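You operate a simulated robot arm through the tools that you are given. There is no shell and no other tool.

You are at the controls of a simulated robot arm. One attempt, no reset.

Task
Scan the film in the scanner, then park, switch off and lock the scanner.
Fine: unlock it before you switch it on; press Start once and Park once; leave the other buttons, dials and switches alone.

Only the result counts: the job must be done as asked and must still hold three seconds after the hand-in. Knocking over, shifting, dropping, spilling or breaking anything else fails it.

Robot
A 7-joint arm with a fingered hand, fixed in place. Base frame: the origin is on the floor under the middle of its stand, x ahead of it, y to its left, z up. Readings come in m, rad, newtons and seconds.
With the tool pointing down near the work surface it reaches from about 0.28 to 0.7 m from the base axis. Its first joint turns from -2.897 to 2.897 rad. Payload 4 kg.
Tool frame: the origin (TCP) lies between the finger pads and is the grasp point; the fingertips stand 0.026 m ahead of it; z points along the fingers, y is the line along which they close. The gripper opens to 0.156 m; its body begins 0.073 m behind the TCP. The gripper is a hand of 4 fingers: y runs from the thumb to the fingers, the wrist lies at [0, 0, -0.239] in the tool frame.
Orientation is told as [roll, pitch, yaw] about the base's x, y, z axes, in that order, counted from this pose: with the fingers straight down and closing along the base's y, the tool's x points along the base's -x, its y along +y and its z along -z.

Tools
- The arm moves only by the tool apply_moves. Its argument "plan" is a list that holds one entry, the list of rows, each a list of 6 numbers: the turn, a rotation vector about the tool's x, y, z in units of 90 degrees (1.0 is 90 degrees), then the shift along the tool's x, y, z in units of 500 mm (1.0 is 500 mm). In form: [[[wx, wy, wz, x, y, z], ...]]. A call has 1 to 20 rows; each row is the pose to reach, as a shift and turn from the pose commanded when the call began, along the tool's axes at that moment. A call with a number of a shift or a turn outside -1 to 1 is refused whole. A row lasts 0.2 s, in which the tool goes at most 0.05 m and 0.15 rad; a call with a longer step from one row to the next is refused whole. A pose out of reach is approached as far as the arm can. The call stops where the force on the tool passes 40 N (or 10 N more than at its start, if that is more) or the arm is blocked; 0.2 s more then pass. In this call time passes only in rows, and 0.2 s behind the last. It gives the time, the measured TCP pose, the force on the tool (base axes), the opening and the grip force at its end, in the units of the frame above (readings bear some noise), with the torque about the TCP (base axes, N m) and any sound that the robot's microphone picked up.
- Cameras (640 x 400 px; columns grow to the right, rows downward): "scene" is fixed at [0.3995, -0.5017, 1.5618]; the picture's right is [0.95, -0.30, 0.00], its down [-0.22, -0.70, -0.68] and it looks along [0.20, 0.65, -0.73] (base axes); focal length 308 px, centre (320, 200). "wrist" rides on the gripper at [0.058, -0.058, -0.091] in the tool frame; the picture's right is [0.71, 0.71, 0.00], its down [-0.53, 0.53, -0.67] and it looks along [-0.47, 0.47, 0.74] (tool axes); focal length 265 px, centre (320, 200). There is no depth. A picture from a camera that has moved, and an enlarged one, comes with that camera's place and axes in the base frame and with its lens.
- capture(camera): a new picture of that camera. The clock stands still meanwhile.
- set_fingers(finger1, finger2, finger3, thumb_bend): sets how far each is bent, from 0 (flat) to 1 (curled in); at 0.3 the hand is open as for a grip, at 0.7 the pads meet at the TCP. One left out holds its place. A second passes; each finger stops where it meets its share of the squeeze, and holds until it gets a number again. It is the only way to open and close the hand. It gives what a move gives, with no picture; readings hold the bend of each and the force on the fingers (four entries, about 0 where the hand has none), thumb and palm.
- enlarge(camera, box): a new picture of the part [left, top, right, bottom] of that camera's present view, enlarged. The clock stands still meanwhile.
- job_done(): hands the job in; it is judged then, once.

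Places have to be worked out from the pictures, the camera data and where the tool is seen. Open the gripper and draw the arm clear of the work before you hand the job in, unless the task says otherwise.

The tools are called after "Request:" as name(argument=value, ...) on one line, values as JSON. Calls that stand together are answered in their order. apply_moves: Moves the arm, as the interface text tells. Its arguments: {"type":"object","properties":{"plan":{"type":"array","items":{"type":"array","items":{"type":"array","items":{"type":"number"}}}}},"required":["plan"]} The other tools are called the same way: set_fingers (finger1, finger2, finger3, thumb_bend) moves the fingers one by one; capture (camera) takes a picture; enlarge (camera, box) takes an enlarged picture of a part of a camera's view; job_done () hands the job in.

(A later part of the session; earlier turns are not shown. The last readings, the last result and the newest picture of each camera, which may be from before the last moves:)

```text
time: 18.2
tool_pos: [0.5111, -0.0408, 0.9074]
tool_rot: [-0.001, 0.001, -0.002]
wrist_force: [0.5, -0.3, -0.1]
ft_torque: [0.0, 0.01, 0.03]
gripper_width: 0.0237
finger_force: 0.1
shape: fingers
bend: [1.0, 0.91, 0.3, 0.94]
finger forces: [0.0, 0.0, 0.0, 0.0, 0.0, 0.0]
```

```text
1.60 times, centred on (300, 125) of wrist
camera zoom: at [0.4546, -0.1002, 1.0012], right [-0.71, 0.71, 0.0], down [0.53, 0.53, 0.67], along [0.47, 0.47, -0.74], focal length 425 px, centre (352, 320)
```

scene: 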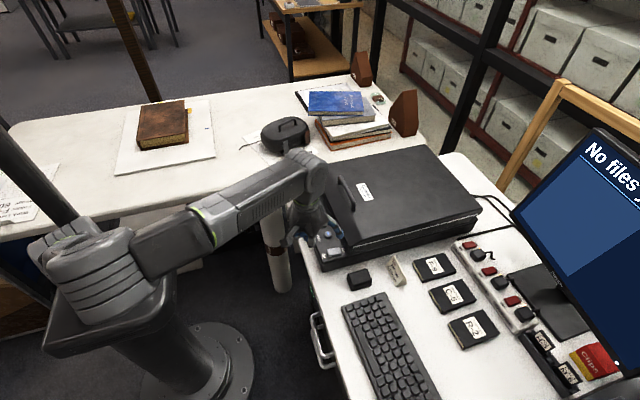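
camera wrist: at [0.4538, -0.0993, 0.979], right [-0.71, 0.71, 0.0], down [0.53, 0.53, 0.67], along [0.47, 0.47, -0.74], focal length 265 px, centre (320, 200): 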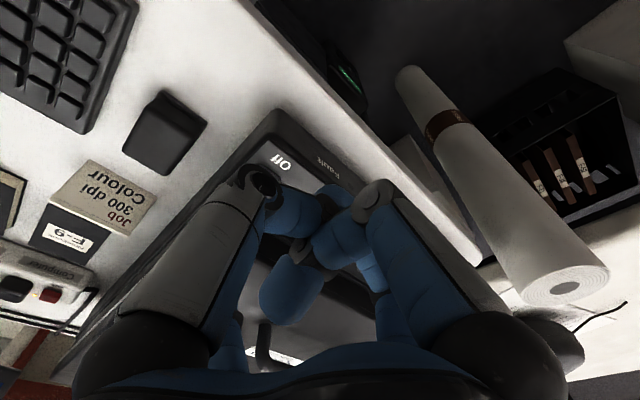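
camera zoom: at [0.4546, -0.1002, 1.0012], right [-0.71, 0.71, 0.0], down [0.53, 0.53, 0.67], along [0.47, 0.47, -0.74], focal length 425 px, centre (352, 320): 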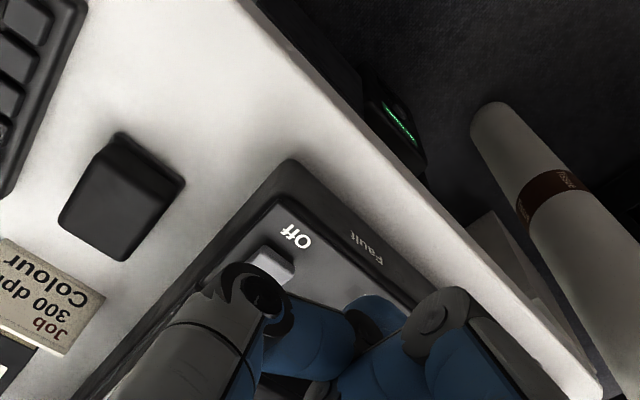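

The rocker now stands in the On position, with its Off end raised. I'll move over to hover above Start and check the status lamps on the scanner's front face on the way.

Request:
apply_moves(plan=[[[0, 0, 0, 0.004, 0.0978, 0], [0, 0, 0, 0.008, 0.1955, 0], [0, 0, 0, 0.012, 0.293, 0], [0, 0, 0, 0.016, 0.391, 0]]])

Request:
enlarge(camera="scene", box=[295, 170, 355, 220])

Request:
capture(camera="wrist")

Request:
enlarge(camera="wrist", box=[100, 0, 360, 200])

```text
time: 19.2
tool_pos: [0.5037, 0.1541, 0.9087]
tool_rot: [0.001, -0.001, 0.0]
wrist_force: [-0.6, -0.8, -0.4]
ft_torque: [-0.01, -0.02, 0.02]
gripper_width: 0.0235
finger_force: 0.1
shape: fingers
bend: [1.0, 0.91, 0.3, 0.94]
finger forces: [0.0, 0.0, 0.0, 0.0, 0.0, 0.0]
```

```text
8.00 times, centred on (325, 195) of scene
camera zoom: at [0.3995, -0.5017, 1.5618], right [0.95, -0.3, 0.0], down [-0.22, -0.7, -0.68], along [0.2, 0.65, -0.73], focal length 2467 px, centre (280, 240)
```

zoom: 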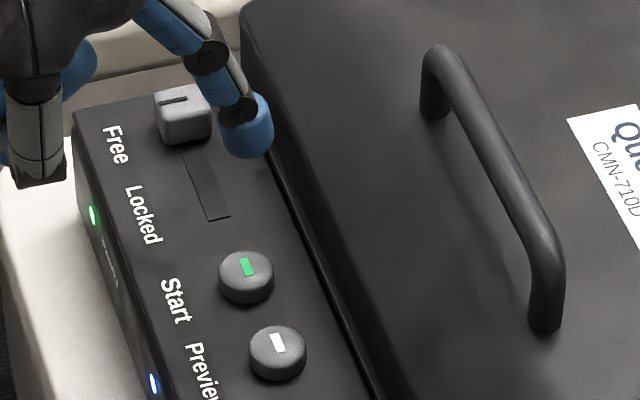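

```text
taken
camera wrist: at [0.4466, 0.096, 1.0018], right [-0.71, 0.71, 0.0], down [0.53, 0.53, 0.67], along [0.47, 0.47, -0.74], focal length 265 px, centre (320, 200)
```

wrist: 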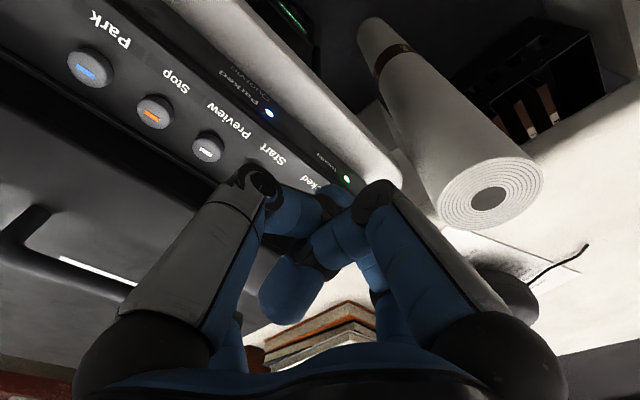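

```text
2.00 times, centred on (230, 100) of wrist
camera zoom: at [0.4466, 0.096, 1.0018], right [-0.71, 0.71, 0.0], down [0.53, 0.53, 0.67], along [0.47, 0.47, -0.74], focal length 531 px, centre (500, 400)
```

zoom: 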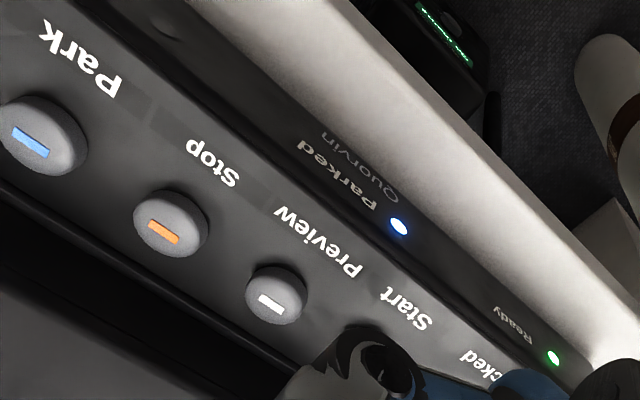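

Ready (green) and Parked (blue) are both lit, so the scanner is on and Free. I'll descend over Start to about 2 cm above it and check the alignment.

Request:
apply_moves(plan=[[[0, 0, 0, 0, 0, 0.05], [0, 0, 0, 0, 0, 0.096]]])

Request:
enlarge(camera="scene", box=[300, 185, 340, 215])

```text
time: 19.8
tool_pos: [0.5023, 0.1541, 0.8607]
tool_rot: [0.001, 0.001, -0.003]
wrist_force: [-0.6, -0.4, 0.9]
ft_torque: [0.0, 0.02, 0.01]
gripper_width: 0.0238
finger_force: 0.0
shape: fingers
bend: [1.0, 0.91, 0.3, 0.94]
finger forces: [0.0, 0.0, 0.0, 0.0, 0.0, 0.1]
```

```text
13.33 times, centred on (320, 200) of scene
camera zoom: at [0.3995, -0.5017, 1.5618], right [0.95, -0.3, 0.0], down [-0.22, -0.7, -0.68], along [0.2, 0.65, -0.73], focal length 4112 px, centre (320, 200)
```

zoom: 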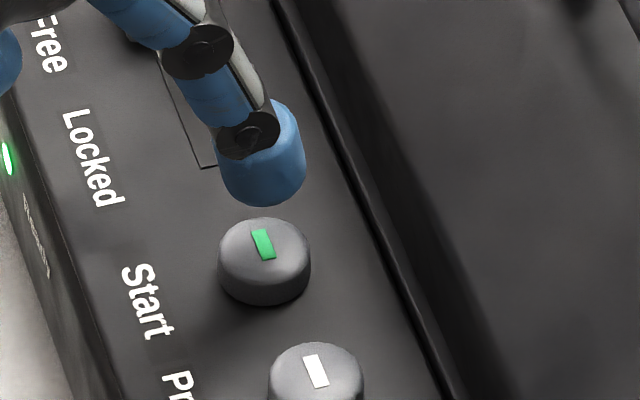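

It's well aligned over Start. I'll descend to a few millimetres above it, then press with small increments.

Request:
apply_moves(plan=[[[0, 0, 0, 0, 0, 0.014], [0, 0, 0, 0, 0, 0.028]]])

Request:
enlarge(camera="scene", box=[300, 185, 340, 215])

```text
time: 20.4
tool_pos: [0.5039, 0.1561, 0.8454]
tool_rot: [0.0, 0.0, -0.001]
wrist_force: [-0.2, 0.1, -0.5]
ft_torque: [0.0, 0.0, 0.01]
gripper_width: 0.0237
finger_force: 0.0
shape: fingers
bend: [1.0, 0.91, 0.3, 0.94]
finger forces: [0.1, 0.0, 0.0, 0.0, 0.1, 0.1]
```

```text
13.33 times, centred on (320, 200) of scene
camera zoom: at [0.3995, -0.5017, 1.5618], right [0.95, -0.3, 0.0], down [-0.22, -0.7, -0.68], along [0.2, 0.65, -0.73], focal length 4112 px, centre (320, 200)
```

zoom: 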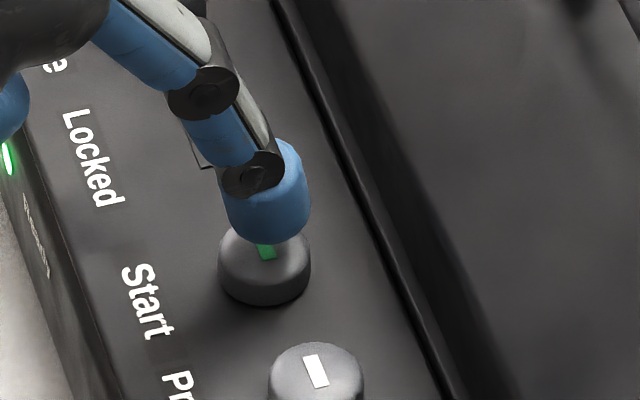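

The tip is about 4–5 mm above the centre of Start. I'll press down slowly now in a single monotonic motion.

Request:
apply_moves(plan=[[[0, 0, 0, 0, 0, 0.006], [0, 0, 0, 0, 0, 0.012], [0, 0, 0, 0, 0, 0.016]]])

Request:
enlarge(camera="scene", box=[300, 185, 340, 215])

```text
time: 21.2
tool_pos: [0.5049, 0.155, 0.8391]
tool_rot: [0.0, 0.0, 0.0]
wrist_force: [-0.5, 1.0, 1.9]
ft_torque: [0.04, -0.12, 0.01]
gripper_width: 0.0235
finger_force: 0.5
shape: fingers
bend: [1.0, 0.91, 0.29, 0.94]
finger forces: [0.0, 0.1, 1.6, 0.0, 0.0, 0.1]
```

```text
13.33 times, centred on (320, 200) of scene
camera zoom: at [0.3995, -0.5017, 1.5618], right [0.95, -0.3, 0.0], down [-0.22, -0.7, -0.68], along [0.2, 0.65, -0.73], focal length 4112 px, centre (320, 200)
```

zoom: 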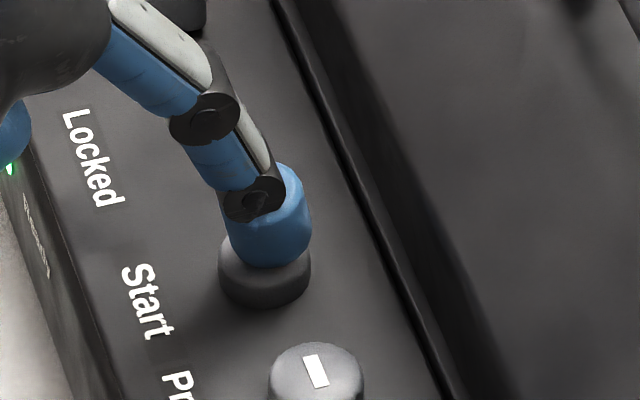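

Contact at 1.6 N with the tip centred on the Start cap. I'll keep pressing in 1–2 mm steps.

Request:
apply_moves(plan=[[[0, 0, 0, 0, 0, 0.004], [0, 0, 0, 0, 0, 0.006]]])

Request:
enlarge(camera="scene", box=[300, 185, 340, 215])

Request:
capture(camera="scene")

```text
time: 21.8
tool_pos: [0.5044, 0.1546, 0.8354]
tool_rot: [0.0, 0.002, -0.002]
wrist_force: [-1.3, -0.3, 3.6]
ft_torque: [-0.02, -0.31, 0.0]
gripper_width: 0.0236
finger_force: 1.8
shape: fingers
bend: [1.0, 0.91, 0.29, 0.94]
finger forces: [0.0, 0.0, 3.9, 0.1, 0.0, 0.0]
heard: click
```

```text
13.33 times, centred on (320, 200) of scene
camera zoom: at [0.3995, -0.5017, 1.5618], right [0.95, -0.3, 0.0], down [-0.22, -0.7, -0.68], along [0.2, 0.65, -0.73], focal length 4112 px, centre (320, 200)
```

zoom: 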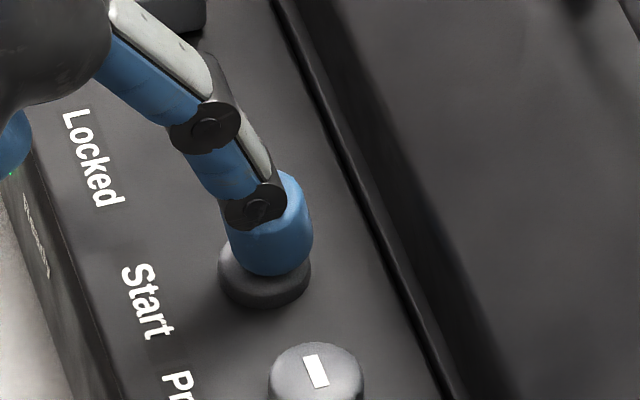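

```text
taken
```

scene: 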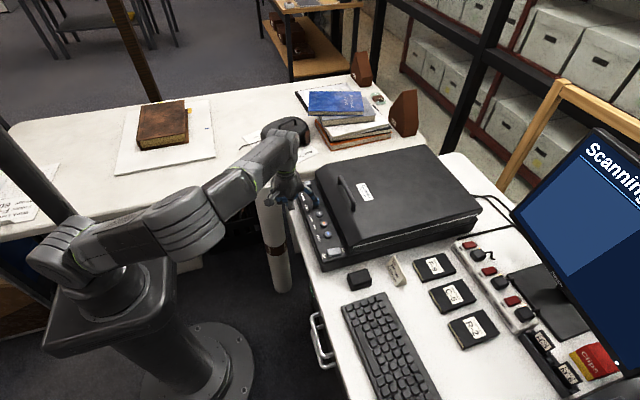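

I heard a click and the monitor shows "Scanning". I'll release straight up, then wait above the panel for the scan to finish.

Request:
apply_moves(plan=[[[0, 0, 0, 0, 0, -0.02], [0, 0, 0, 0, 0, -0.08], [0, 0, 0, 0, 0, -0.15]]])

Request:
capture(camera="wrist")

Request:
enlarge(camera="scene", box=[500, 120, 640, 330])

Request:
enlarge(camera="scene", box=[290, 165, 370, 265])

```text
time: 22.6
tool_pos: [0.5028, 0.1544, 0.9106]
tool_rot: [0.001, 0.001, 0.0]
wrist_force: [-0.9, 0.2, -0.5]
ft_torque: [-0.01, 0.0, -0.01]
gripper_width: 0.0236
finger_force: 0.0
shape: fingers
bend: [1.0, 0.91, 0.3, 0.94]
finger forces: [0.0, 0.1, 0.0, 0.0, 0.1, 0.0]
```

```text
taken
camera wrist: at [0.4456, 0.0949, 1.0025], right [-0.71, 0.71, 0.0], down [0.53, 0.53, 0.67], along [0.47, 0.47, -0.74], focal length 265 px, centre (320, 200)
```

wrist: 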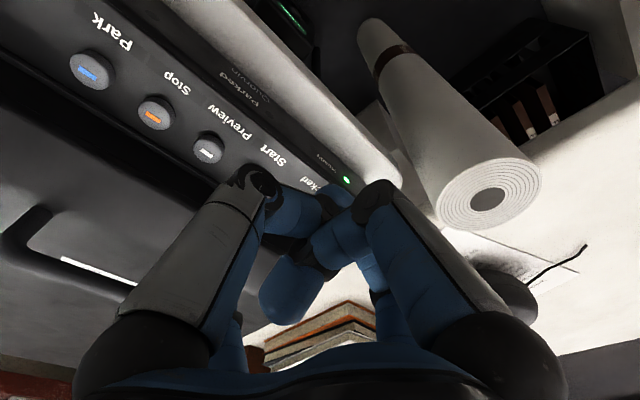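

```text
1.90 times, centred on (570, 225) of scene
camera zoom: at [0.3995, -0.5017, 1.5618], right [0.95, -0.3, 0.0], down [-0.22, -0.7, -0.68], along [0.2, 0.65, -0.73], focal length 587 px, centre (-156, 152)
```

zoom: 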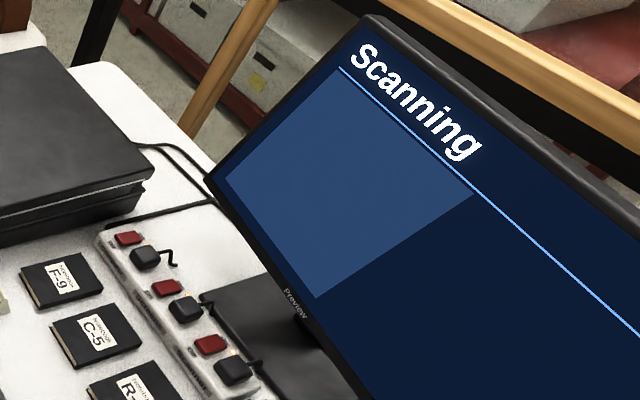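

```text
4.00 times, centred on (330, 215) of scene
camera zoom: at [0.3995, -0.5017, 1.5618], right [0.95, -0.3, 0.0], down [-0.22, -0.7, -0.68], along [0.2, 0.65, -0.73], focal length 1234 px, centre (280, 140)
```

zoom: 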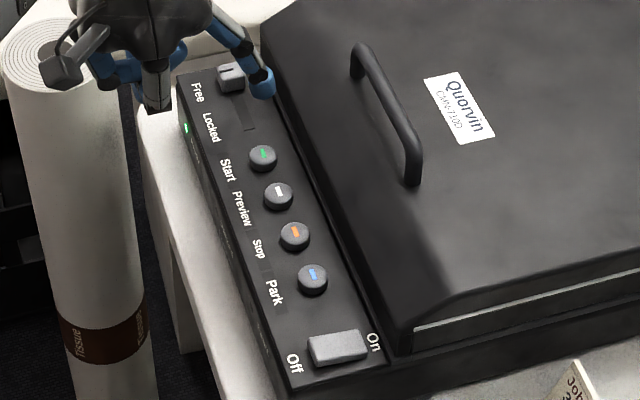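

It's scanning, with Parked off and Ready green. I'll move to hover over Park, waiting there with hold rows, and check the monitor.

Request:
apply_moves(plan=[[[0, 0, 0, 0, -0.085, 0], [0, 0, 0, 0, -0.17, 0], [0, 0, 0, 0, -0.255, 0], [0, 0, 0, 0, -0.255, 0], [0, 0, 0, 0, -0.255, 0], [0, 0, 0, 0, -0.255, 0], [0, 0, 0, 0, -0.255, 0], [0, 0, 0, 0, -0.255, 0], [0, 0, 0, 0, -0.255, 0], [0, 0, 0, 0, -0.255, 0]]])

Request:
enlarge(camera="scene", box=[500, 120, 640, 330])

Request:
enlarge(camera="scene", box=[310, 205, 360, 240])

Request:
capture(camera="wrist")

```text
time: 24.8
tool_pos: [0.5027, 0.0286, 0.9116]
tool_rot: [-0.001, -0.001, -0.002]
wrist_force: [-0.3, 0.5, 0.2]
ft_torque: [0.03, -0.05, -0.02]
gripper_width: 0.0234
finger_force: 0.0
shape: fingers
bend: [1.0, 0.91, 0.3, 0.94]
finger forces: [0.0, 0.0, 0.1, 0.1, 0.1, 0.0]
```

```text
1.90 times, centred on (570, 225) of scene
camera zoom: at [0.3995, -0.5017, 1.5618], right [0.95, -0.3, 0.0], down [-0.22, -0.7, -0.68], along [0.2, 0.65, -0.73], focal length 587 px, centre (-156, 152)
```

zoom: 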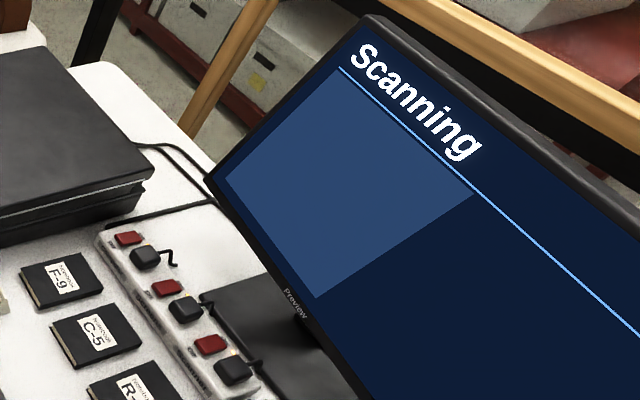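

```text
11.43 times, centred on (335, 222) of scene
camera zoom: at [0.3995, -0.5017, 1.5618], right [0.95, -0.3, 0.0], down [-0.22, -0.7, -0.68], along [0.2, 0.65, -0.73], focal length 3524 px, centre (149, -57)
```

zoom: 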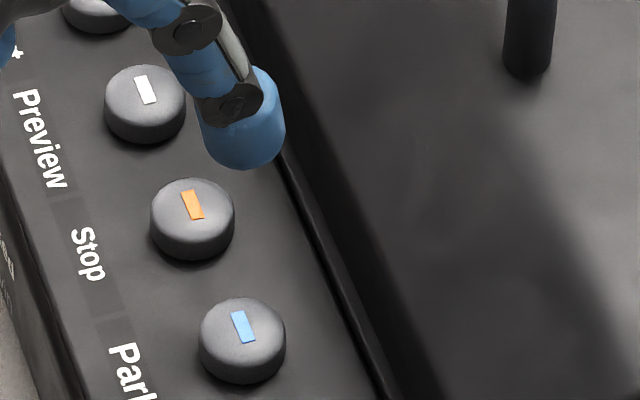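

```text
taken
camera wrist: at [0.4445, -0.0309, 1.0039], right [-0.71, 0.71, 0.0], down [0.53, 0.53, 0.67], along [0.47, 0.47, -0.74], focal length 265 px, centre (320, 200)
```

wrist: 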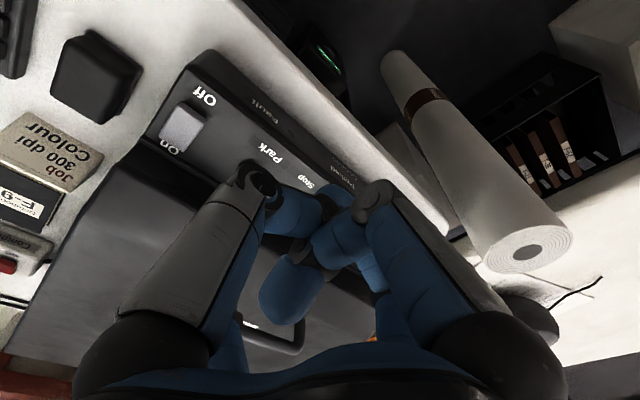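

It's still scanning, and the tip is lined up over Park. I'll hold for 4 seconds and check again.

Request:
apply_moves(plan=[[[0, 0, 0, 0, 0, 0], [0, 0, 0, 0, 0, 0], [0, 0, 0, 0, 0, 0], [0, 0, 0, 0, 0, 0], [0, 0, 0, 0, 0, 0], [0, 0, 0, 0, 0, 0], [0, 0, 0, 0, 0, 0], [0, 0, 0, 0, 0, 0], [0, 0, 0, 0, 0, 0], [0, 0, 0, 0, 0, 0], [0, 0, 0, 0, 0, 0], [0, 0, 0, 0, 0, 0], [0, 0, 0, 0, 0, 0], [0, 0, 0, 0, 0, 0], [0, 0, 0, 0, 0, 0], [0, 0, 0, 0, 0, 0], [0, 0, 0, 0, 0, 0], [0, 0, 0, 0, 0, 0], [0, 0, 0, 0, 0, 0], [0, 0, 0, 0, 0, 0]]])

Request:
enlarge(camera="scene", box=[500, 120, 640, 330])

```text
time: 29.0
tool_pos: [0.5012, 0.027, 0.9107]
tool_rot: [0.0, 0.0, -0.001]
wrist_force: [-0.2, 0.2, 0.2]
ft_torque: [-0.01, -0.02, 0.02]
gripper_width: 0.0237
finger_force: 0.0
shape: fingers
bend: [1.0, 0.91, 0.3, 0.94]
finger forces: [0.0, 0.1, 0.1, 0.1, 0.1, 0.0]
```

```text
1.90 times, centred on (570, 225) of scene
camera zoom: at [0.3995, -0.5017, 1.5618], right [0.95, -0.3, 0.0], down [-0.22, -0.7, -0.68], along [0.2, 0.65, -0.73], focal length 587 px, centre (-156, 152)
```

zoom: 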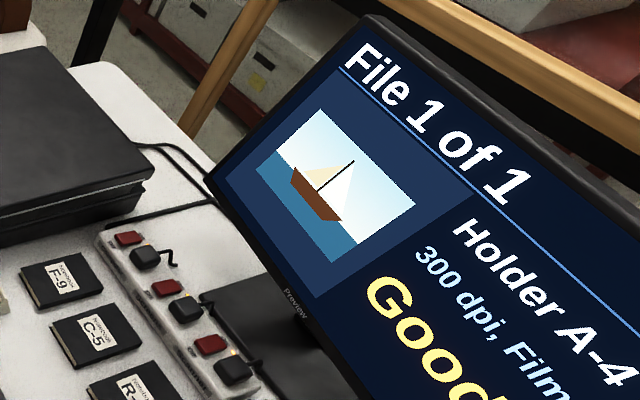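

The scan is finished: "File 1 of 1 – Holder A-4 – 300 dpi, Film – Good". I'll descend over Park to a few millimetres above it and check the alignment.

Request:
apply_moves(plan=[[[0, 0, 0, 0, 0, 0.05], [0, 0, 0, 0, 0, 0.1], [0, 0, 0, 0, 0, 0.126]]])

Request:
enlarge(camera="scene", box=[310, 205, 360, 240])

Request:
enlarge(camera="scene", box=[280, 165, 360, 265])

```text
time: 29.8
tool_pos: [0.503, 0.028, 0.8481]
tool_rot: [0.0, -0.002, -0.003]
wrist_force: [0.8, -0.6, 0.4]
ft_torque: [-0.03, 0.01, 0.0]
gripper_width: 0.0238
finger_force: 0.1
shape: fingers
bend: [1.0, 0.91, 0.3, 0.94]
finger forces: [0.0, 0.1, 0.0, 0.0, 0.0, 0.0]
```

```text
11.43 times, centred on (335, 222) of scene
camera zoom: at [0.3995, -0.5017, 1.5618], right [0.95, -0.3, 0.0], down [-0.22, -0.7, -0.68], along [0.2, 0.65, -0.73], focal length 3524 px, centre (149, -57)
```

zoom: 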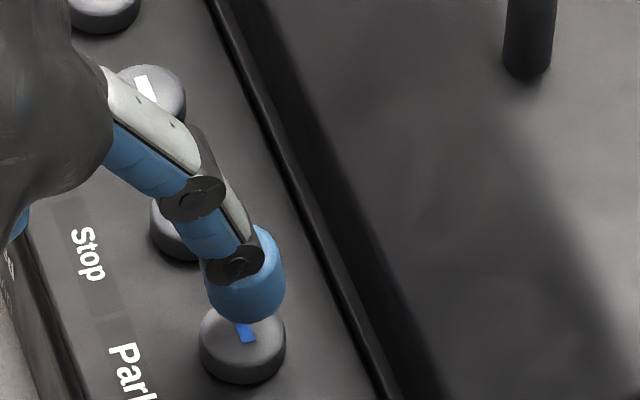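

```text
4.00 times, centred on (320, 215) of scene
camera zoom: at [0.3995, -0.5017, 1.5618], right [0.95, -0.3, 0.0], down [-0.22, -0.7, -0.68], along [0.2, 0.65, -0.73], focal length 1234 px, centre (320, 140)
```

zoom: 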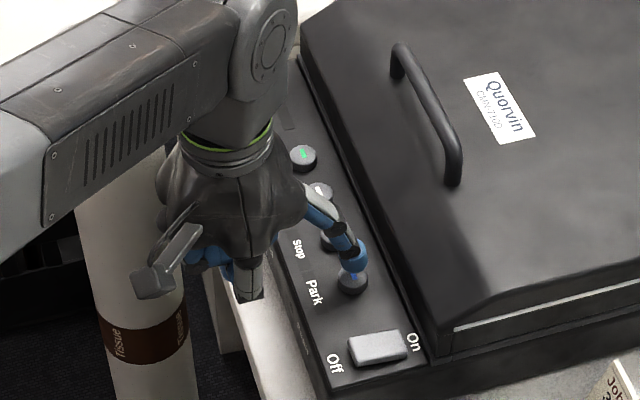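

It's aligned over Park. I'll press slowly, as I did with Start.

Request:
apply_moves(plan=[[[0, 0, 0, 0, 0, 0.006], [0, 0, 0, 0, 0, 0.012], [0, 0, 0, 0, 0, 0.018], [0, 0, 0, 0, 0, 0.021], [0, 0, 0, 0, 0, 0.024]]])

Request:
enlarge(camera="scene", box=[310, 205, 360, 240])

Request:
enlarge(camera="scene", box=[500, 120, 640, 330])

```text
time: 31.0
tool_pos: [0.5034, 0.0274, 0.8359]
tool_rot: [-0.001, -0.001, 0.0]
wrist_force: [-0.3, -0.3, 3.0]
ft_torque: [0.02, -0.25, -0.02]
gripper_width: 0.0236
finger_force: 1.3
shape: fingers
bend: [1.0, 0.91, 0.29, 0.94]
finger forces: [0.0, 0.0, 3.3, 0.1, 0.0, 0.0]
heard: click
```

```text
11.43 times, centred on (335, 222) of scene
camera zoom: at [0.3995, -0.5017, 1.5618], right [0.95, -0.3, 0.0], down [-0.22, -0.7, -0.68], along [0.2, 0.65, -0.73], focal length 3524 px, centre (149, -57)
```

zoom: 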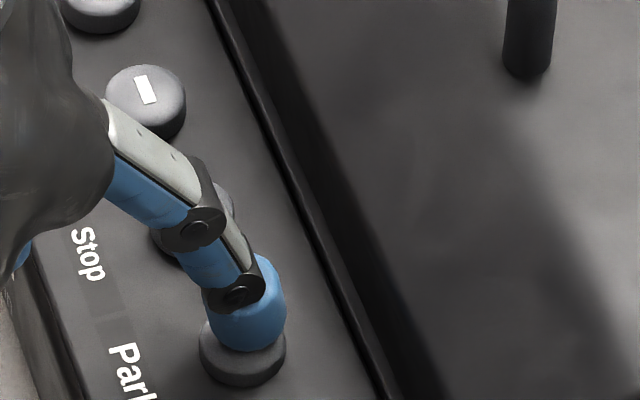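

```text
1.90 times, centred on (570, 225) of scene
camera zoom: at [0.3995, -0.5017, 1.5618], right [0.95, -0.3, 0.0], down [-0.22, -0.7, -0.68], along [0.2, 0.65, -0.73], focal length 587 px, centre (-156, 152)
```

zoom: 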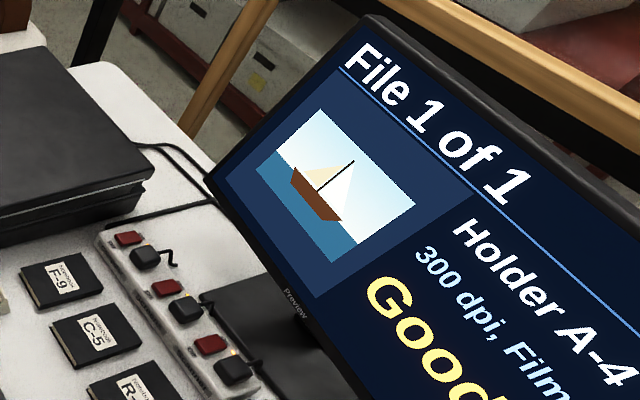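

Park clicked. I'll lift straight up and swing back to the earlier vantage over Start to watch the Parked lamp.

Request:
apply_moves(plan=[[[0, 0, 0, 0, 0, -0.02], [0, 0, 0, 0, 0, -0.08], [0, 0, 0, 0, 0, -0.15], [0, 0, 0, 0, 0.085, -0.15], [0, 0, 0, 0, 0.17, -0.15], [0, 0, 0, 0, 0.255, -0.15]]])

Request:
enlarge(camera="wrist", box=[100, 0, 360, 200])

Request:
enlarge(camera="scene", box=[290, 165, 370, 265])

```text
time: 32.4
tool_pos: [0.5064, 0.1552, 0.9085]
tool_rot: [0.0, 0.0, 0.0]
wrist_force: [0.5, -0.3, 0.0]
ft_torque: [0.0, 0.01, 0.01]
gripper_width: 0.0236
finger_force: 0.0
shape: fingers
bend: [1.0, 0.91, 0.3, 0.94]
finger forces: [0.1, 0.0, 0.0, 0.1, 0.0, 0.1]
```

```text
2.00 times, centred on (230, 100) of wrist
camera zoom: at [0.4485, 0.0966, 1.0015], right [-0.71, 0.71, 0.0], down [0.53, 0.53, 0.67], along [0.47, 0.47, -0.74], focal length 531 px, centre (500, 400)
```

zoom: 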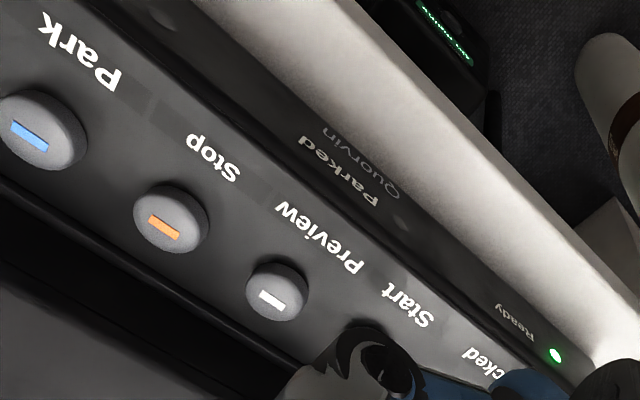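

```text
4.00 times, centred on (330, 215) of scene
camera zoom: at [0.3995, -0.5017, 1.5618], right [0.95, -0.3, 0.0], down [-0.22, -0.7, -0.68], along [0.2, 0.65, -0.73], focal length 1234 px, centre (280, 140)
```

zoom: 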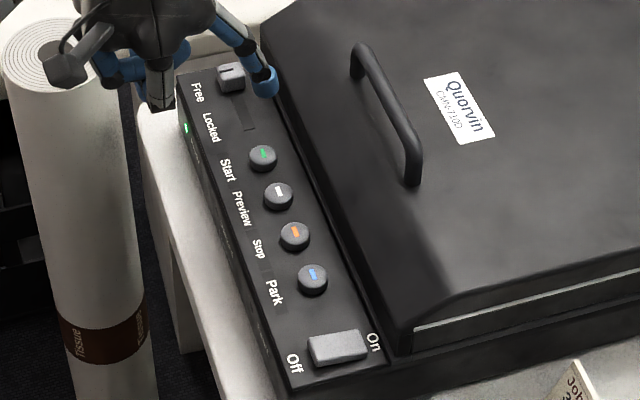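

The Parked lamp is still off, so the carriage is probably still travelling home. I'll hold still for a few seconds and check again.

Request:
apply_moves(plan=[[[0, 0, 0, 0, 0, 0], [0, 0, 0, 0, 0, 0], [0, 0, 0, 0, 0, 0], [0, 0, 0, 0, 0, 0], [0, 0, 0, 0, 0, 0], [0, 0, 0, 0, 0, 0], [0, 0, 0, 0, 0, 0], [0, 0, 0, 0, 0, 0], [0, 0, 0, 0, 0, 0], [0, 0, 0, 0, 0, 0], [0, 0, 0, 0, 0, 0], [0, 0, 0, 0, 0, 0], [0, 0, 0, 0, 0, 0], [0, 0, 0, 0, 0, 0], [0, 0, 0, 0, 0, 0]]])

Request:
enlarge(camera="wrist", box=[100, 0, 360, 200])

Request:
enlarge(camera="scene", box=[500, 120, 640, 330])

```text
time: 35.6
tool_pos: [0.5064, 0.154, 0.9087]
tool_rot: [0.0, 0.0, 0.0]
wrist_force: [0.2, 0.7, 0.1]
ft_torque: [0.01, 0.03, 0.01]
gripper_width: 0.0235
finger_force: 0.1
shape: fingers
bend: [1.0, 0.91, 0.3, 0.94]
finger forces: [0.0, 0.0, 0.0, 0.0, 0.0, 0.0]
```

```text
2.00 times, centred on (230, 100) of wrist
camera zoom: at [0.4485, 0.0965, 1.0015], right [-0.71, 0.71, 0.0], down [0.53, 0.53, 0.67], along [0.47, 0.47, -0.74], focal length 531 px, centre (500, 400)
```

zoom: 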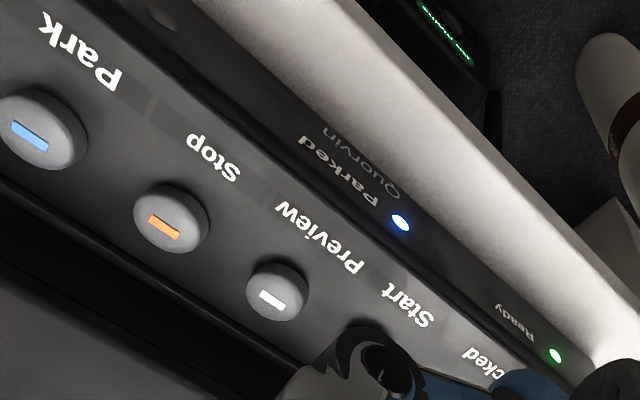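

```text
1.90 times, centred on (570, 225) of scene
camera zoom: at [0.3995, -0.5017, 1.5618], right [0.95, -0.3, 0.0], down [-0.22, -0.7, -0.68], along [0.2, 0.65, -0.73], focal length 587 px, centre (-156, 152)
```

zoom: 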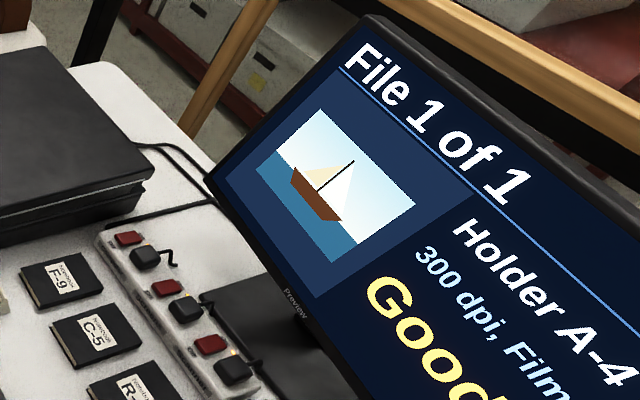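

Parked is now lit. Next I'll switch off: hover over the Off (-x) end of the rocker at about (0.571, -0.042).

Request:
apply_moves(plan=[[[0, 0, 0, 0.01, -0.0978, 0], [0, 0, 0, 0.02, -0.1955, 0], [0, 0, 0, 0.03, -0.293, 0], [0, 0, 0, 0.042, -0.391, 0], [0, 0, 0, 0.042, -0.391, 0.06]]])

Request:
enlarge(camera="scene", box=[310, 220, 370, 270])

```text
time: 36.8
tool_pos: [0.4836, -0.0429, 0.8819]
tool_rot: [0.001, 0.0, 0.0]
wrist_force: [0.5, -0.6, 0.3]
ft_torque: [0.03, 0.0, 0.0]
gripper_width: 0.0236
finger_force: 0.1
shape: fingers
bend: [1.0, 0.91, 0.3, 0.94]
finger forces: [0.0, 0.0, 0.1, 0.1, 0.0, 0.0]
```

```text
8.00 times, centred on (340, 245) of scene
camera zoom: at [0.3995, -0.5017, 1.5618], right [0.95, -0.3, 0.0], down [-0.22, -0.7, -0.68], along [0.2, 0.65, -0.73], focal length 2467 px, centre (160, -160)
```

zoom: 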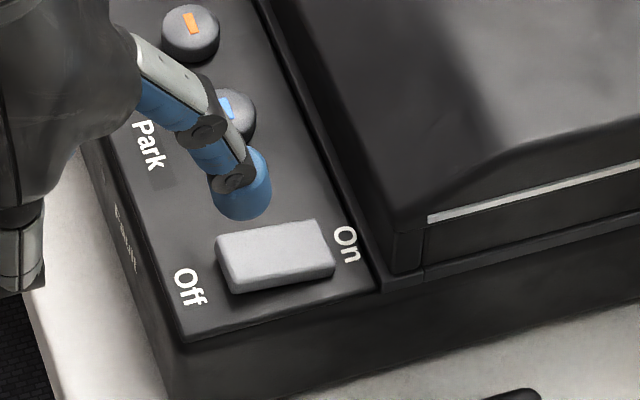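

The tip would land a few millimetres toward the front edge of the rocker, so I'll shift +5 mm in y while descending to just above the Off end.

Request:
apply_moves(plan=[[[0, 0, 0, 0, 0.01, 0.02], [0, 0, 0, 0, 0.01, 0.04], [0, 0, 0, 0, 0.01, 0.054]]])

Request:
enlarge(camera="scene", box=[315, 235, 365, 270])

```text
time: 37.6
tool_pos: [0.4834, -0.0375, 0.8539]
tool_rot: [-0.001, -0.001, 0.001]
wrist_force: [0.0, 0.8, 0.4]
ft_torque: [-0.01, 0.02, 0.02]
gripper_width: 0.0238
finger_force: 0.0
shape: fingers
bend: [1.0, 0.91, 0.3, 0.94]
finger forces: [0.0, 0.1, 0.0, 0.1, 0.0, 0.0]
```

```text
11.43 times, centred on (340, 252) of scene
camera zoom: at [0.3995, -0.5017, 1.5618], right [0.95, -0.3, 0.0], down [-0.22, -0.7, -0.68], along [0.2, 0.65, -0.73], focal length 3524 px, centre (91, -400)
```

zoom: 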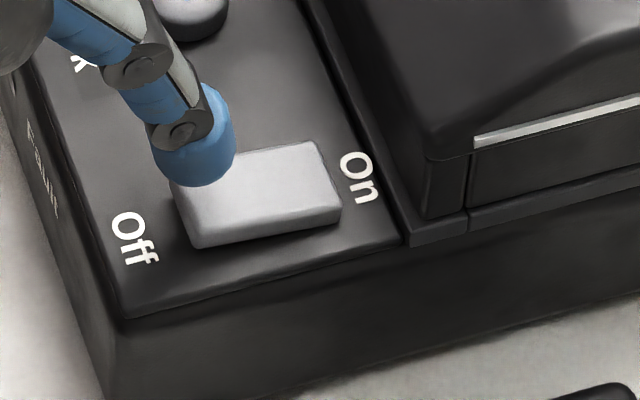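

It's centred on the Off end now. I'll nudge 2 mm to +x and press down in small steps.

Request:
apply_moves(plan=[[[0, 0, 0, -0.004, 0, 0.006], [0, 0, 0, -0.004, 0, 0.012], [0, 0, 0, -0.004, 0, 0.018], [0, 0, 0, -0.004, 0, 0.023]]])

Request:
enlarge(camera="scene", box=[315, 235, 365, 270])

```text
time: 38.6
tool_pos: [0.485, -0.037, 0.8416]
tool_rot: [-0.001, 0.0, -0.001]
wrist_force: [0.1, -0.2, 0.3]
ft_torque: [0.02, -0.02, -0.03]
gripper_width: 0.0236
finger_force: 0.2
shape: fingers
bend: [1.0, 0.91, 0.3, 0.94]
finger forces: [0.1, 0.1, 0.7, 0.0, 0.0, 0.0]
```

```text
11.43 times, centred on (340, 252) of scene
camera zoom: at [0.3995, -0.5017, 1.5618], right [0.95, -0.3, 0.0], down [-0.22, -0.7, -0.68], along [0.2, 0.65, -0.73], focal length 3524 px, centre (91, -400)
```

zoom: 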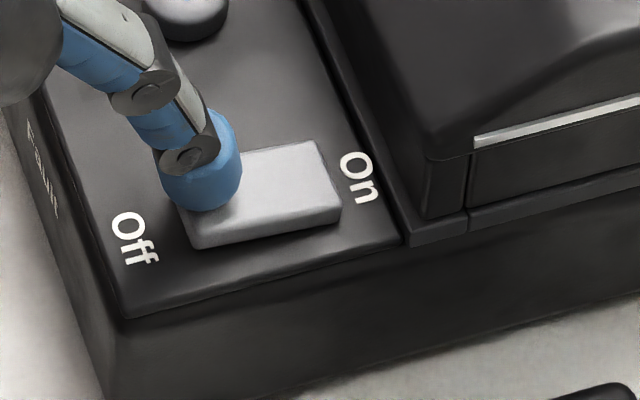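

Just touching, at 0.7 N. I'll press through the rocker's travel in 2 mm steps.

Request:
apply_moves(plan=[[[0, 0, 0, 0, 0, 0.004], [0, 0, 0, 0, 0, 0.008], [0, 0, 0, 0, 0, 0.012]]])

Request:
enlarge(camera="scene", box=[315, 235, 365, 270])

```text
time: 39.4
tool_pos: [0.4844, -0.0364, 0.8379]
tool_rot: [0.0, -0.004, 0.0]
wrist_force: [-7.3, -0.1, 16.9]
ft_torque: [-0.01, -1.43, -0.06]
gripper_width: 0.0238
finger_force: 9.4
shape: fingers
bend: [1.0, 0.91, 0.29, 0.94]
finger forces: [0.1, 0.0, 18.2, 0.0, 0.1, 0.0]
```

```text
11.43 times, centred on (340, 252) of scene
camera zoom: at [0.3995, -0.5017, 1.5618], right [0.95, -0.3, 0.0], down [-0.22, -0.7, -0.68], along [0.2, 0.65, -0.73], focal length 3524 px, centre (91, -400)
```

zoom: 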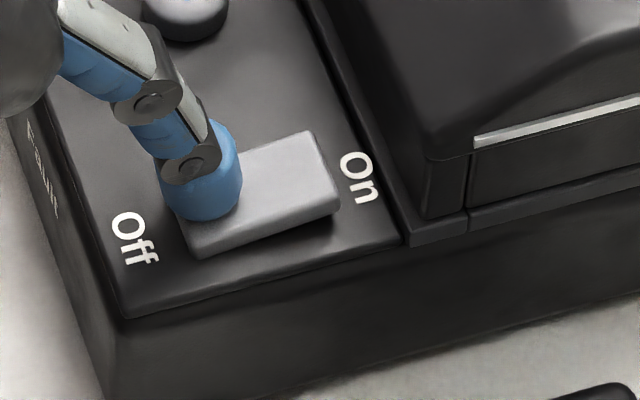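

The rocker has flipped to Off, with its On end raised again. I'll lift and go back to the lamp vantage to confirm the lamps are out.

Request:
apply_moves(plan=[[[0, 0, 0, 0, 0, -0.02], [0, 0, 0, 0, 0, -0.08], [0, 0, 0, 0, 0, -0.15], [0, 0, 0, -0.008, 0.0956, -0.15], [0, 0, 0, -0.018, 0.191, -0.15], [0, 0, 0, -0.028, 0.287, -0.15], [0, 0, 0, -0.038, 0.382, -0.15]]])

Request:
enlarge(camera="wrist", box=[100, 0, 360, 200])

Request:
enlarge(camera="scene", box=[290, 165, 370, 265])

Request:
capture(camera="scene")

```text
time: 41.0
tool_pos: [0.5069, 0.1545, 0.9124]
tool_rot: [-0.001, -0.001, -0.004]
wrist_force: [-0.1, -0.6, -0.1]
ft_torque: [0.01, 0.03, 0.04]
gripper_width: 0.024
finger_force: 0.1
shape: fingers
bend: [1.0, 0.91, 0.3, 0.94]
finger forces: [0.0, 0.0, 0.0, 0.1, 0.1, 0.1]
```

```text
2.00 times, centred on (230, 100) of wrist
camera zoom: at [0.4497, 0.0952, 1.0045], right [-0.71, 0.71, 0.0], down [0.53, 0.52, 0.67], along [0.47, 0.47, -0.74], focal length 531 px, centre (500, 400)
```

zoom: 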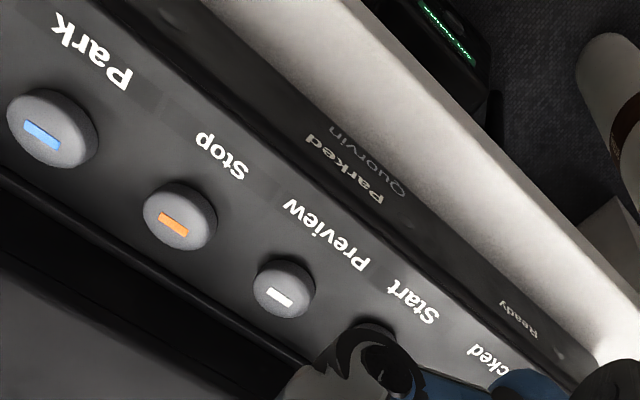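

```text
4.00 times, centred on (330, 215) of scene
camera zoom: at [0.3995, -0.5017, 1.5618], right [0.95, -0.3, 0.0], down [-0.22, -0.7, -0.68], along [0.2, 0.65, -0.73], focal length 1234 px, centre (280, 140)
```

zoom: 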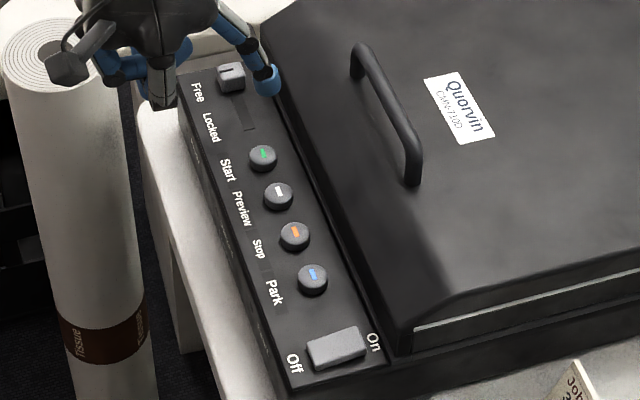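

```text
taken
```

scene: 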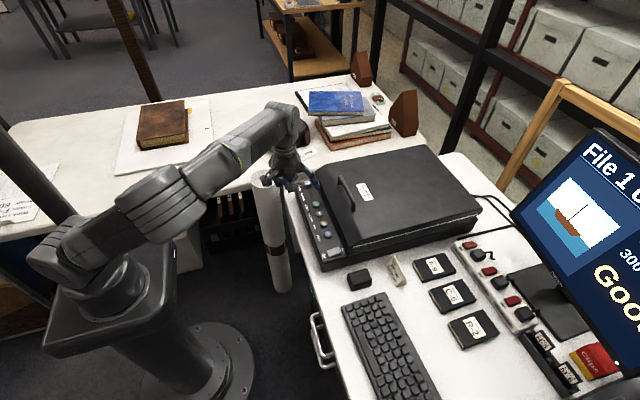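

All lamps are dark, so the scanner is off, and the file is still on the monitor. Now to lock it: I'll carry the tip over the knob to its far (+y) side, at y≈0.284.

Request:
apply_moves(plan=[[[0, 0, 0, 0.002, 0.087, 0], [0, 0, 0, 0.004, 0.174, 0], [0, 0, 0, 0.006, 0.259, 0], [0, 0, 0, 0.006, 0.259, 0.04]]])

Request:
enlarge(camera="scene", box=[295, 160, 345, 195])

Request:
capture(camera="wrist")

Request:
capture(camera="scene")

```text
time: 42.0
tool_pos: [0.5114, 0.2661, 0.9028]
tool_rot: [0.0, 0.0, -0.002]
wrist_force: [-0.1, 0.3, -0.5]
ft_torque: [0.03, 0.03, 0.02]
gripper_width: 0.0236
finger_force: 0.0
shape: fingers
bend: [1.0, 0.91, 0.3, 0.95]
finger forces: [0.1, 0.1, 0.0, 0.1, 0.0, 0.0]
out of reach, approached as far as the arm can: row 3, 4
```

```text
11.43 times, centred on (320, 178) of scene
camera zoom: at [0.3995, -0.5017, 1.5618], right [0.95, -0.3, 0.0], down [-0.22, -0.7, -0.68], along [0.2, 0.65, -0.73], focal length 3524 px, centre (320, 457)
```

zoom: 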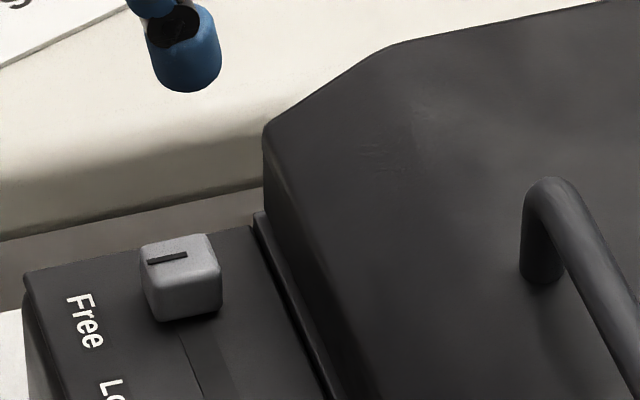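

```text
taken
camera wrist: at [0.4542, 0.2076, 0.9957], right [-0.71, 0.71, 0.0], down [0.53, 0.52, 0.67], along [0.47, 0.47, -0.74], focal length 265 px, centre (320, 200)
```

wrist: 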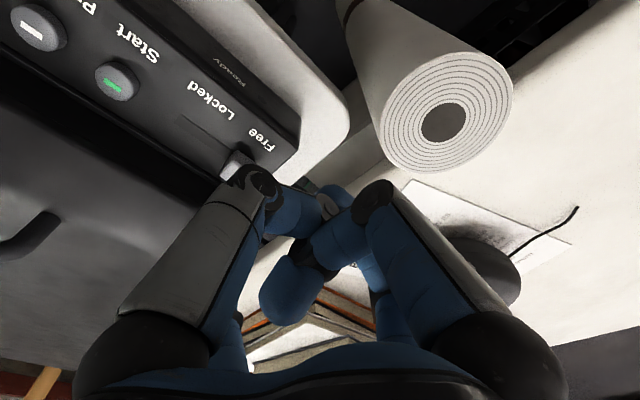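

```text
taken
```

scene: 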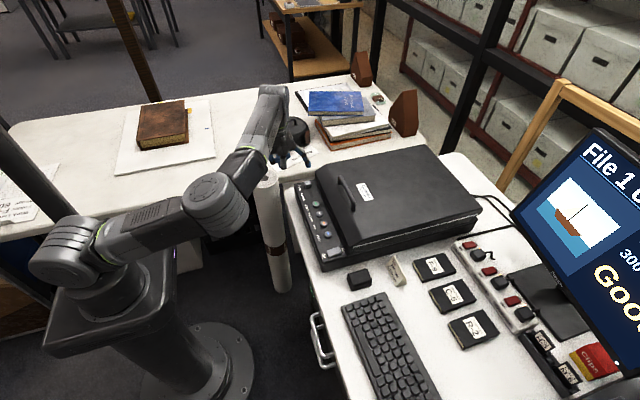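

That spot was out of reach with the hand at this fixed yaw, most likely a wrist joint limit. Turning the hand about +20° puts finger3 ahead and further left with less y travel, so I'll pull back a little and yaw while staying high.

Request:
apply_moves(plan=[[[0, 0, 0, 0, -0.07, -0.04], [0, 0, -0.07, 0, -0.07, -0.04], [0, 0, -0.15, 0, -0.07, -0.04], [0, 0, -0.2222, 0, -0.07, -0.04]]])

Request:
enlarge(camera="scene", box=[260, 130, 360, 210])

```text
time: 43.0
tool_pos: [0.5127, 0.2322, 0.9221]
tool_rot: [-0.001, -0.001, 0.35]
wrist_force: [0.4, -0.2, 0.4]
ft_torque: [-0.01, 0.01, -0.02]
gripper_width: 0.0237
finger_force: 0.1
shape: fingers
bend: [1.0, 0.91, 0.3, 0.95]
finger forces: [0.0, 0.0, 0.0, 0.0, 0.0, 0.0]
```

```text
5.00 times, centred on (310, 170) of scene
camera zoom: at [0.3995, -0.5017, 1.5618], right [0.95, -0.3, 0.0], down [-0.22, -0.7, -0.68], along [0.2, 0.65, -0.73], focal length 1542 px, centre (370, 350)
```

zoom: 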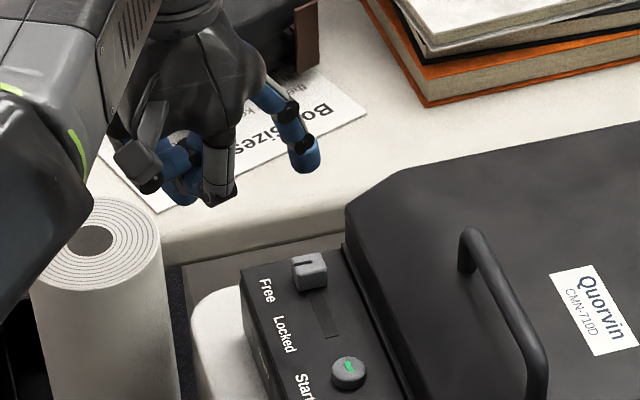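

Yaw is now 0.35 rad and the command rebased to the actual pose, which puts the tip at about (0.594, 0.262). I'll move it to about (0.590, 0.283) behind the knob and come down partway.

Request:
apply_moves(plan=[[[0, 0, 0, -0.0069, 0.0422, 0], [0, 0, 0, -0.0069, 0.0422, 0.05], [0, 0, 0, -0.0069, 0.0422, 0.1]]])

Request:
enlarge(camera="scene", box=[290, 155, 340, 200])

Request:
capture(camera="wrist")

```text
time: 43.8
tool_pos: [0.5083, 0.2535, 0.8722]
tool_rot: [0.0, 0.001, 0.35]
wrist_force: [-0.6, 0.3, 0.0]
ft_torque: [-0.04, 0.01, 0.0]
gripper_width: 0.0238
finger_force: 0.1
shape: fingers
bend: [1.0, 0.91, 0.3, 0.95]
finger forces: [0.0, 0.0, 0.0, 0.0, 0.0, 0.1]
```

```text
8.89 times, centred on (315, 178) of scene
camera zoom: at [0.3995, -0.5017, 1.5618], right [0.95, -0.3, 0.0], down [-0.22, -0.7, -0.68], along [0.2, 0.65, -0.73], focal length 2741 px, centre (364, 400)
```

zoom: 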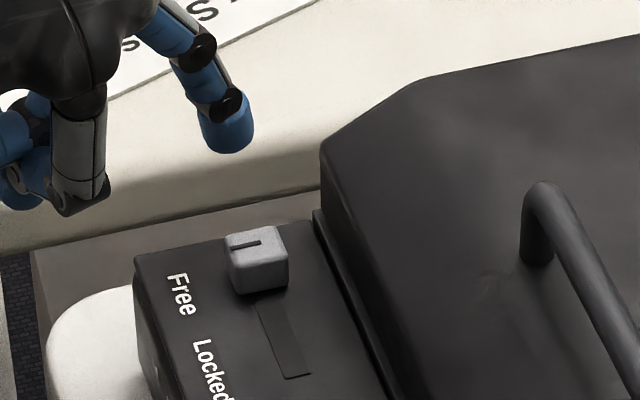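

```text
taken
camera wrist: at [0.4736, 0.1785, 0.9647], right [-0.91, 0.42, 0.0], down [0.31, 0.67, 0.67], along [0.28, 0.61, -0.74], focal length 265 px, centre (320, 200)
```

wrist: 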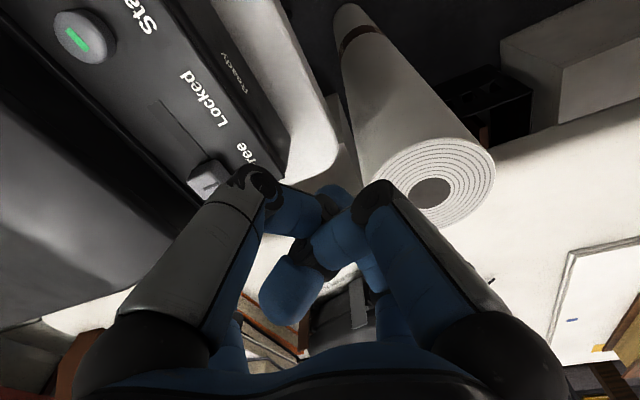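

The tip is at about (0.588, 0.281), roughly 8 mm behind the knob's far face. I'll lower it to the same height I used for unlocking.

Request:
apply_moves(plan=[[[0, 0, 0, 0, 0, 0.03], [0, 0, 0, 0, 0, 0.06]]])

Request:
enlarge(camera="scene", box=[295, 165, 335, 195])

```text
time: 44.4
tool_pos: [0.5077, 0.2528, 0.8403]
tool_rot: [0.001, 0.0, 0.348]
wrist_force: [-0.4, -0.6, -0.5]
ft_torque: [-0.01, 0.02, -0.02]
gripper_width: 0.0239
finger_force: 0.1
shape: fingers
bend: [1.0, 0.91, 0.3, 0.95]
finger forces: [0.0, 0.0, 0.1, 0.1, 0.1, 0.0]
```

```text
13.33 times, centred on (315, 180) of scene
camera zoom: at [0.3995, -0.5017, 1.5618], right [0.95, -0.3, 0.0], down [-0.22, -0.7, -0.68], along [0.2, 0.65, -0.73], focal length 4112 px, centre (387, 467)
```

zoom: 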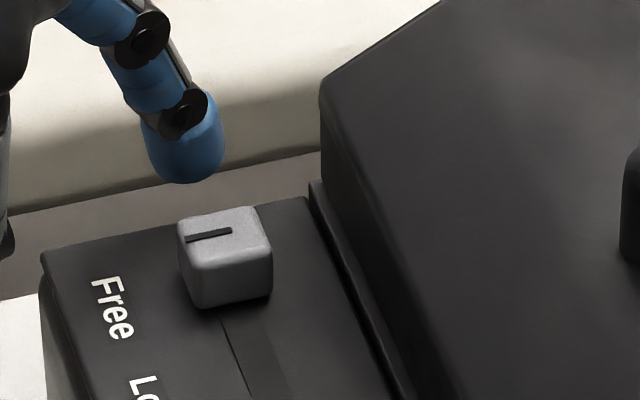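

It's positioned behind the knob, slightly to -x of its centre. I'll push toward -y (Locked), correcting 2 mm in x on the way and watching the force.

Request:
apply_moves(plan=[[[0, 0, 0, -0.0003, -0.0108, 0], [0, 0, 0, 0.0031, -0.0202, 0], [0, 0, 0, 0.0065, -0.0296, 0], [0, 0, 0, 0.01, -0.039, 0], [0, 0, 0, 0.0134, -0.0484, 0]]])

Request:
enlarge(camera="scene", box=[300, 170, 340, 200])

```text
time: 45.6
tool_pos: [0.5094, 0.2278, 0.8408]
tool_rot: [0.0, 0.0, 0.348]
wrist_force: [-1.0, 1.3, -0.2]
ft_torque: [0.03, -0.01, 0.14]
gripper_width: 0.0239
finger_force: 1.1
shape: fingers
bend: [1.0, 0.91, 0.29, 0.95]
finger forces: [0.0, 0.0, 1.7, 0.0, 0.0, 0.1]
```

```text
13.33 times, centred on (320, 185) of scene
camera zoom: at [0.3995, -0.5017, 1.5618], right [0.95, -0.3, 0.0], down [-0.22, -0.7, -0.68], along [0.2, 0.65, -0.73], focal length 4112 px, centre (320, 400)
```

zoom: 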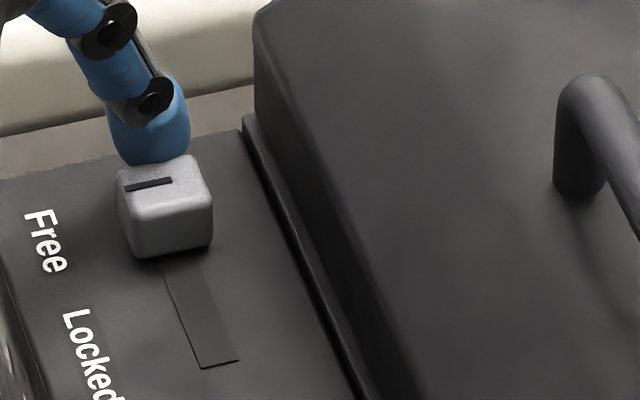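

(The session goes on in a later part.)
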